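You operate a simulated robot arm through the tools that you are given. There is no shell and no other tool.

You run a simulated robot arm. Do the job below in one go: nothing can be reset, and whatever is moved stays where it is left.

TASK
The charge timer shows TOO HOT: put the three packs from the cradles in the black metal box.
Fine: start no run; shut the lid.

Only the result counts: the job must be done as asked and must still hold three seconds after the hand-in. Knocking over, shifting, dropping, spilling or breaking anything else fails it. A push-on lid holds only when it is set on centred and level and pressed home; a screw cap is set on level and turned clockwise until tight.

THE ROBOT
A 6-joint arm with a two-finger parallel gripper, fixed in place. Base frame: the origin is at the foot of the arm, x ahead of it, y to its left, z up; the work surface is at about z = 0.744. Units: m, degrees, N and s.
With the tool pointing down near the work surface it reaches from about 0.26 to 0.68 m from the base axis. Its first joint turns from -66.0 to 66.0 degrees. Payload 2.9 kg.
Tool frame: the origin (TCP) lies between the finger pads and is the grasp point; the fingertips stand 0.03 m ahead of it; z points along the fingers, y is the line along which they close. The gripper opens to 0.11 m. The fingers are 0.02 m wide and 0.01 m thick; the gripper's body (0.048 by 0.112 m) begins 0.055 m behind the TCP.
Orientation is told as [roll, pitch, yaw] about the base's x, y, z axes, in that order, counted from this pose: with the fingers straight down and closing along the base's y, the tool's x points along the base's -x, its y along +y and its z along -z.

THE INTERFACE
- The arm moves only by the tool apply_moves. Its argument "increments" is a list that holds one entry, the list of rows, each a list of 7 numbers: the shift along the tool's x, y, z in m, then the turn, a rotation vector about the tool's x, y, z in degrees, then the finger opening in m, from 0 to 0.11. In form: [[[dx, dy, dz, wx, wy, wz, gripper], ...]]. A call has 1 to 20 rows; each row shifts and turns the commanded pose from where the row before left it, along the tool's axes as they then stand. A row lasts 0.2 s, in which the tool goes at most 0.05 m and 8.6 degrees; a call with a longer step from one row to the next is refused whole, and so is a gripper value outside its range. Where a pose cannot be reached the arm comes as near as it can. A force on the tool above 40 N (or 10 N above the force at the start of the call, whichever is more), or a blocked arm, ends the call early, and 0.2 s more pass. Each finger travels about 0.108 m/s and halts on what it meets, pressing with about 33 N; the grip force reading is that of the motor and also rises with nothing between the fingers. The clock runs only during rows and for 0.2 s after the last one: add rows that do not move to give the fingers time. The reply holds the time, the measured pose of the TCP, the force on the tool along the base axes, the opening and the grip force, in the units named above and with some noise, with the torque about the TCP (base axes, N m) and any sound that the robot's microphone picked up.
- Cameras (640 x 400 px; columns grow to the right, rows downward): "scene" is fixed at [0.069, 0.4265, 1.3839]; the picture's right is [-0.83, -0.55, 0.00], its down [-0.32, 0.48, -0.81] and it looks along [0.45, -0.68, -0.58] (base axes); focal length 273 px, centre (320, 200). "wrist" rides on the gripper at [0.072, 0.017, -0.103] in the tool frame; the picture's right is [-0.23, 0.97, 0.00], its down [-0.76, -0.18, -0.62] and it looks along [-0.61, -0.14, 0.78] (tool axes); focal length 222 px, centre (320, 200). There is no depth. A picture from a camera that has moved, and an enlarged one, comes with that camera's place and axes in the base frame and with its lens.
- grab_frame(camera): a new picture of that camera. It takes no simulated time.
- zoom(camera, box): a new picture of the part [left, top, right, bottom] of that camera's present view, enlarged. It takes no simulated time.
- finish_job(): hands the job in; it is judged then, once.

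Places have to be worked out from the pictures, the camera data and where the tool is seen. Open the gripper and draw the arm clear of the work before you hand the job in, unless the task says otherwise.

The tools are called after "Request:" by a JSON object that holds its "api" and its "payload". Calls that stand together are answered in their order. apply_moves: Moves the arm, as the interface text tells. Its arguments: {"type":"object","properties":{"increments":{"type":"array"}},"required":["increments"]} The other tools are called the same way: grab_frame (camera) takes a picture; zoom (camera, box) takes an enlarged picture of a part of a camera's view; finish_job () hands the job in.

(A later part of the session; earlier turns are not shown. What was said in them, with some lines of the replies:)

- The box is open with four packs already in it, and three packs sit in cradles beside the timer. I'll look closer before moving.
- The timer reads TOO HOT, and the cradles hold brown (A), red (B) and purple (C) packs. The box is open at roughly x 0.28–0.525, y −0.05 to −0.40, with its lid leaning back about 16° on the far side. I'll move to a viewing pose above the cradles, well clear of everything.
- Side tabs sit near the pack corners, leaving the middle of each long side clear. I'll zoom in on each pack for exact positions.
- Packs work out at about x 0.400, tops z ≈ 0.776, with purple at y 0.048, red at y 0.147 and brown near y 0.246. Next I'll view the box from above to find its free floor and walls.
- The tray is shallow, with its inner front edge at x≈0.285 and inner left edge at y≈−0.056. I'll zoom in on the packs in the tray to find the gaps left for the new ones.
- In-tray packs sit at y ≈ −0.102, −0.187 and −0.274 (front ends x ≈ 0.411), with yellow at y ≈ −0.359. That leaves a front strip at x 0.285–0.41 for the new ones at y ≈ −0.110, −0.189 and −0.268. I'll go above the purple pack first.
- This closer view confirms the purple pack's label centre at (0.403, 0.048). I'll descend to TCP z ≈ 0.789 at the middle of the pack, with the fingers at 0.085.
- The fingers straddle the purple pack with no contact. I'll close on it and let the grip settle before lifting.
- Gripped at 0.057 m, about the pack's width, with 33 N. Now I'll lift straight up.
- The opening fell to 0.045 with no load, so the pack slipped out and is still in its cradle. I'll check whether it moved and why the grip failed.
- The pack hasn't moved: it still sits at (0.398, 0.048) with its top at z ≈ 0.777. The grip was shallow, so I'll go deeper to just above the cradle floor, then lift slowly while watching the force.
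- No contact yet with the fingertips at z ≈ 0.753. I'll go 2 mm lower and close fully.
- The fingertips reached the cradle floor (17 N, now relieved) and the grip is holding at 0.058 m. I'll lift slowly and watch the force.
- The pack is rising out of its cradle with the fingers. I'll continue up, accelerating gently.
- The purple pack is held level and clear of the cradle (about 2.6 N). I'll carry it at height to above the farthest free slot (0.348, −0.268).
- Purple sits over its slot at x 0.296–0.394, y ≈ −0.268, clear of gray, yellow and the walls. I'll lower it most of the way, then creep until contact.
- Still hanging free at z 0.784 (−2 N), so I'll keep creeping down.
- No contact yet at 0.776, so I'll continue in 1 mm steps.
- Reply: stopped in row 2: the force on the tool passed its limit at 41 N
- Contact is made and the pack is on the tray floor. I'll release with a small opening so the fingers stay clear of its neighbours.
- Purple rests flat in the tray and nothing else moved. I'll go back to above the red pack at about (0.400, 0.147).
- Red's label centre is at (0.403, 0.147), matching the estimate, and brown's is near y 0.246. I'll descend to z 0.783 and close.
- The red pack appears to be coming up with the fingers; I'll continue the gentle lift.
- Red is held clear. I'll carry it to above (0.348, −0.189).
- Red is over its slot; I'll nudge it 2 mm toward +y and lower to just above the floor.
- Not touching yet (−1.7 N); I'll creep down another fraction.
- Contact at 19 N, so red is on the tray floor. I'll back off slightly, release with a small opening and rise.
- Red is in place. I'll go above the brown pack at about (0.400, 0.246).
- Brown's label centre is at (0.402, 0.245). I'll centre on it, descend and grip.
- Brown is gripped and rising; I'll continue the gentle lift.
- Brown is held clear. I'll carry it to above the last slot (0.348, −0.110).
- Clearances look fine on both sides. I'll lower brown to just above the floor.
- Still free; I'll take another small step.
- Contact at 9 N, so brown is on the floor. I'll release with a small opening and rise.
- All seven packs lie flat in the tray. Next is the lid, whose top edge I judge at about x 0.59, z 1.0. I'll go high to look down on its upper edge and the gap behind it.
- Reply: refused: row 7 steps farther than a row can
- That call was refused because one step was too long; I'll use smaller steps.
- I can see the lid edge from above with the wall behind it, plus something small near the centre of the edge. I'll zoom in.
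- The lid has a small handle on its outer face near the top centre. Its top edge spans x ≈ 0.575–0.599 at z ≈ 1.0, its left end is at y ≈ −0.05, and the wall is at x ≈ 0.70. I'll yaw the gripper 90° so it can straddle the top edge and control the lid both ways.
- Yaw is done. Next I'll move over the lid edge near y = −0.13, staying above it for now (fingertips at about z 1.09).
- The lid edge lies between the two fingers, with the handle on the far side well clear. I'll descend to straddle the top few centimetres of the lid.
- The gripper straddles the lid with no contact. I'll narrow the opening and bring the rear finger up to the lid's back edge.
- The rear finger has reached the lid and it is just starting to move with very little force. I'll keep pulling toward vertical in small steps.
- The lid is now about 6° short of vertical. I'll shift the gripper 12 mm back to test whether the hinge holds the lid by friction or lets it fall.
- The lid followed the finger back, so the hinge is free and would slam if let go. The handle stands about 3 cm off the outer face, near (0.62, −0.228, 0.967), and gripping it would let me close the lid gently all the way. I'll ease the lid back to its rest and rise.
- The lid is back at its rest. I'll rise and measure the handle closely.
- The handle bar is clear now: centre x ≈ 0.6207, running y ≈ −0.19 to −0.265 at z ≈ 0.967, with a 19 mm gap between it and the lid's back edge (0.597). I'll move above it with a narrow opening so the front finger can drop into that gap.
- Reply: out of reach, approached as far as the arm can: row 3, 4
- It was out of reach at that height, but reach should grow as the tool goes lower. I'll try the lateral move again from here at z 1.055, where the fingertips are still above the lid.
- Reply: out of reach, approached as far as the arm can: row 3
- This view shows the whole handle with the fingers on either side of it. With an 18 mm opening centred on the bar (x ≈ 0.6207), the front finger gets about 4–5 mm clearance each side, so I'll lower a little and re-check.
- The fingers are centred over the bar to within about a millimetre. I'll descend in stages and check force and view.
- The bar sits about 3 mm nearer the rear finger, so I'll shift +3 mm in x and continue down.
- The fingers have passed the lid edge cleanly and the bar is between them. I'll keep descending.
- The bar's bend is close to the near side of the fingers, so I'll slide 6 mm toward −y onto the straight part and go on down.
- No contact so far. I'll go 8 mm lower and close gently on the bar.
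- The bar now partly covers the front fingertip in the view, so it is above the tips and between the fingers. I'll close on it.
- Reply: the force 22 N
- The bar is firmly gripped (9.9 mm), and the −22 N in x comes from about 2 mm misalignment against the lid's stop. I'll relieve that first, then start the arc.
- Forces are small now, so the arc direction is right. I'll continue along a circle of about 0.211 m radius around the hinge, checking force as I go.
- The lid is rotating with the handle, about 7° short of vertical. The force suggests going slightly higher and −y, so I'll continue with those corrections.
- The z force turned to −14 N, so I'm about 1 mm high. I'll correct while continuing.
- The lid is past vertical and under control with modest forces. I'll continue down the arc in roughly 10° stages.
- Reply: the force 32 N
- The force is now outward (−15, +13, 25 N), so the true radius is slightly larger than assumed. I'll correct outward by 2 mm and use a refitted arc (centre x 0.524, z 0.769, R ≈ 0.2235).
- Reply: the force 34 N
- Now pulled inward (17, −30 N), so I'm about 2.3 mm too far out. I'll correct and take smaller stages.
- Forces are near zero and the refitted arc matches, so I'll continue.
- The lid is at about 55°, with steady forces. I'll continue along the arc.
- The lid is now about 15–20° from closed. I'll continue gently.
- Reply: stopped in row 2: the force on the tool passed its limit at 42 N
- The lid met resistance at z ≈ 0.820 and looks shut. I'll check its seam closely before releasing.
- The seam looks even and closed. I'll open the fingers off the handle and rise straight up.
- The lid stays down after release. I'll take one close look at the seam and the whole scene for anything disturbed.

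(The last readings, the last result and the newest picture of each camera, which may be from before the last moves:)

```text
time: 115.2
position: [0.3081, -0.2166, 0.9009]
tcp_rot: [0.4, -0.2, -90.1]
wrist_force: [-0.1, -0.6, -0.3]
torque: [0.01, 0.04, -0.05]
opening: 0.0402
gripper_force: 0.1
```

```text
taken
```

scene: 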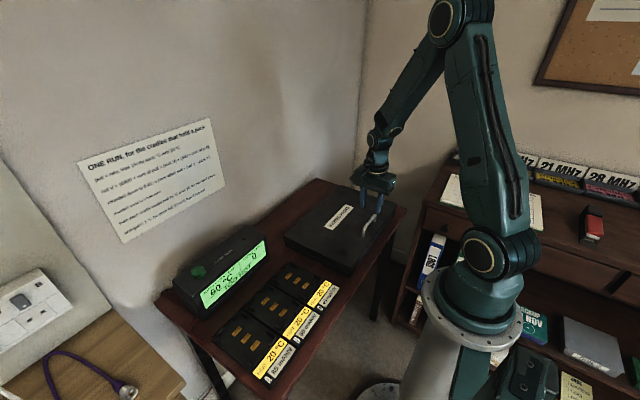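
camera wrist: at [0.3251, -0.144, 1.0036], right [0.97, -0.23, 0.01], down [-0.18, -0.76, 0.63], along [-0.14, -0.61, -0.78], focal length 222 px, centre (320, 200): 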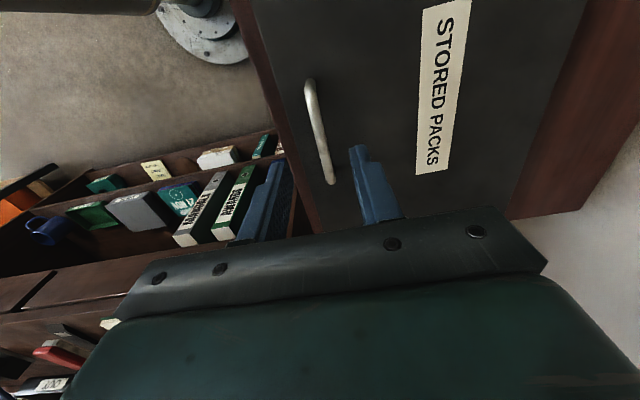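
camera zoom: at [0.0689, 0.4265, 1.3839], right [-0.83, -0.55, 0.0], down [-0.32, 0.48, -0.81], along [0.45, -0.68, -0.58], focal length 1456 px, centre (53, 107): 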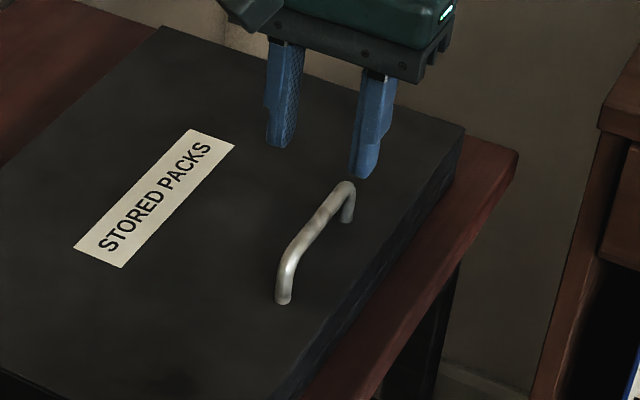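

The box is shut flush in its place, the cradles are empty and the timer is untouched. I'll raise the arm clear with the gripper open.

Request:
{"api": "apply_moves", "payload": {"increments": [[[0, 0, -0.03, 0, 0, 0, 0.06], [0, 0, -0.045, 0, 0, 0, 0.09], [0, 0, -0.045, 0, 0, 0, 0.11], [0, 0, -0.045, 0, 0, 0, 0.11], [0, 0, -0.045, 0, 0, 0, 0.11], [0, 0, -0.03, 0, 0, 0, 0.11], [0, 0, 0, 0, 0, 0, 0.11], [0, 0, 0, 0, 0, 0, 0.11], [0, 0, 0, 0, 0, 0, 0.11], [0, 0, 0, 0, 0, 0, 0.11]]]}}

Request:
{"api": "zoom", "payload": {"camera": "scene", "box": [150, 160, 410, 390]}}

```text
time: 117.3
position: [0.3045, -0.2153, 1.1392]
tcp_rot: [0.5, -0.2, -90.0]
wrist_force: [0.8, 0.1, -0.1]
torque: [0.0, -0.01, 0.02]
opening: 0.11
gripper_force: 0.0
```

```text
1.74 times, centred on (280, 275) of scene
camera zoom: at [0.069, 0.4265, 1.3839], right [-0.83, -0.55, 0.0], down [-0.32, 0.48, -0.81], along [0.45, -0.68, -0.58], focal length 475 px, centre (390, 70)
```

zoom: 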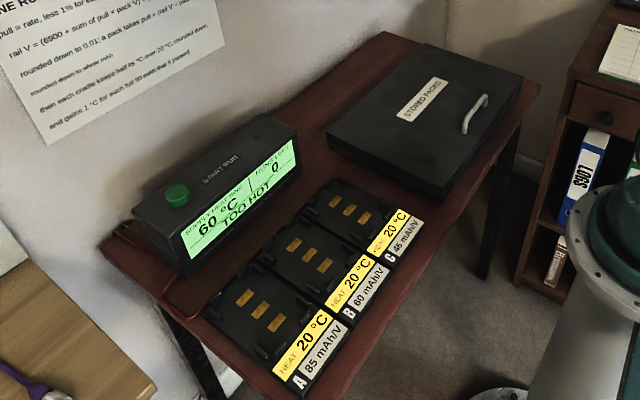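

All three packs are in the black box, the lid is shut, no run was started, and the arm is clear with the gripper open. I'm handing the job in.

Request:
{"api": "finish_job", "payload": {}}

```text
The job is handed in.
```

The brown, red and purple packs from the cradles are now in the black metal box, and its lid is shut. No run was started, and the timer still shows TOO HOT.

- **Packs:** They lie flat in one row in front of the packs already there, beside the yellow one. The cradles are empty.
- **Purple pack:** My first grip was too shallow and slipped off as I lifted. The pack stayed in its cradle, and a deeper grip then held.
- **Lid:** The hinge swings freely, so I lowered the lid by its handle instead of letting it fall. It stayed closed after I let go, and the seam looked even in the close-up.

Nothing else looked out of place in the last pictures. The arm is raised clear with the gripper open. The job is handed in, but I have not seen a verdict.
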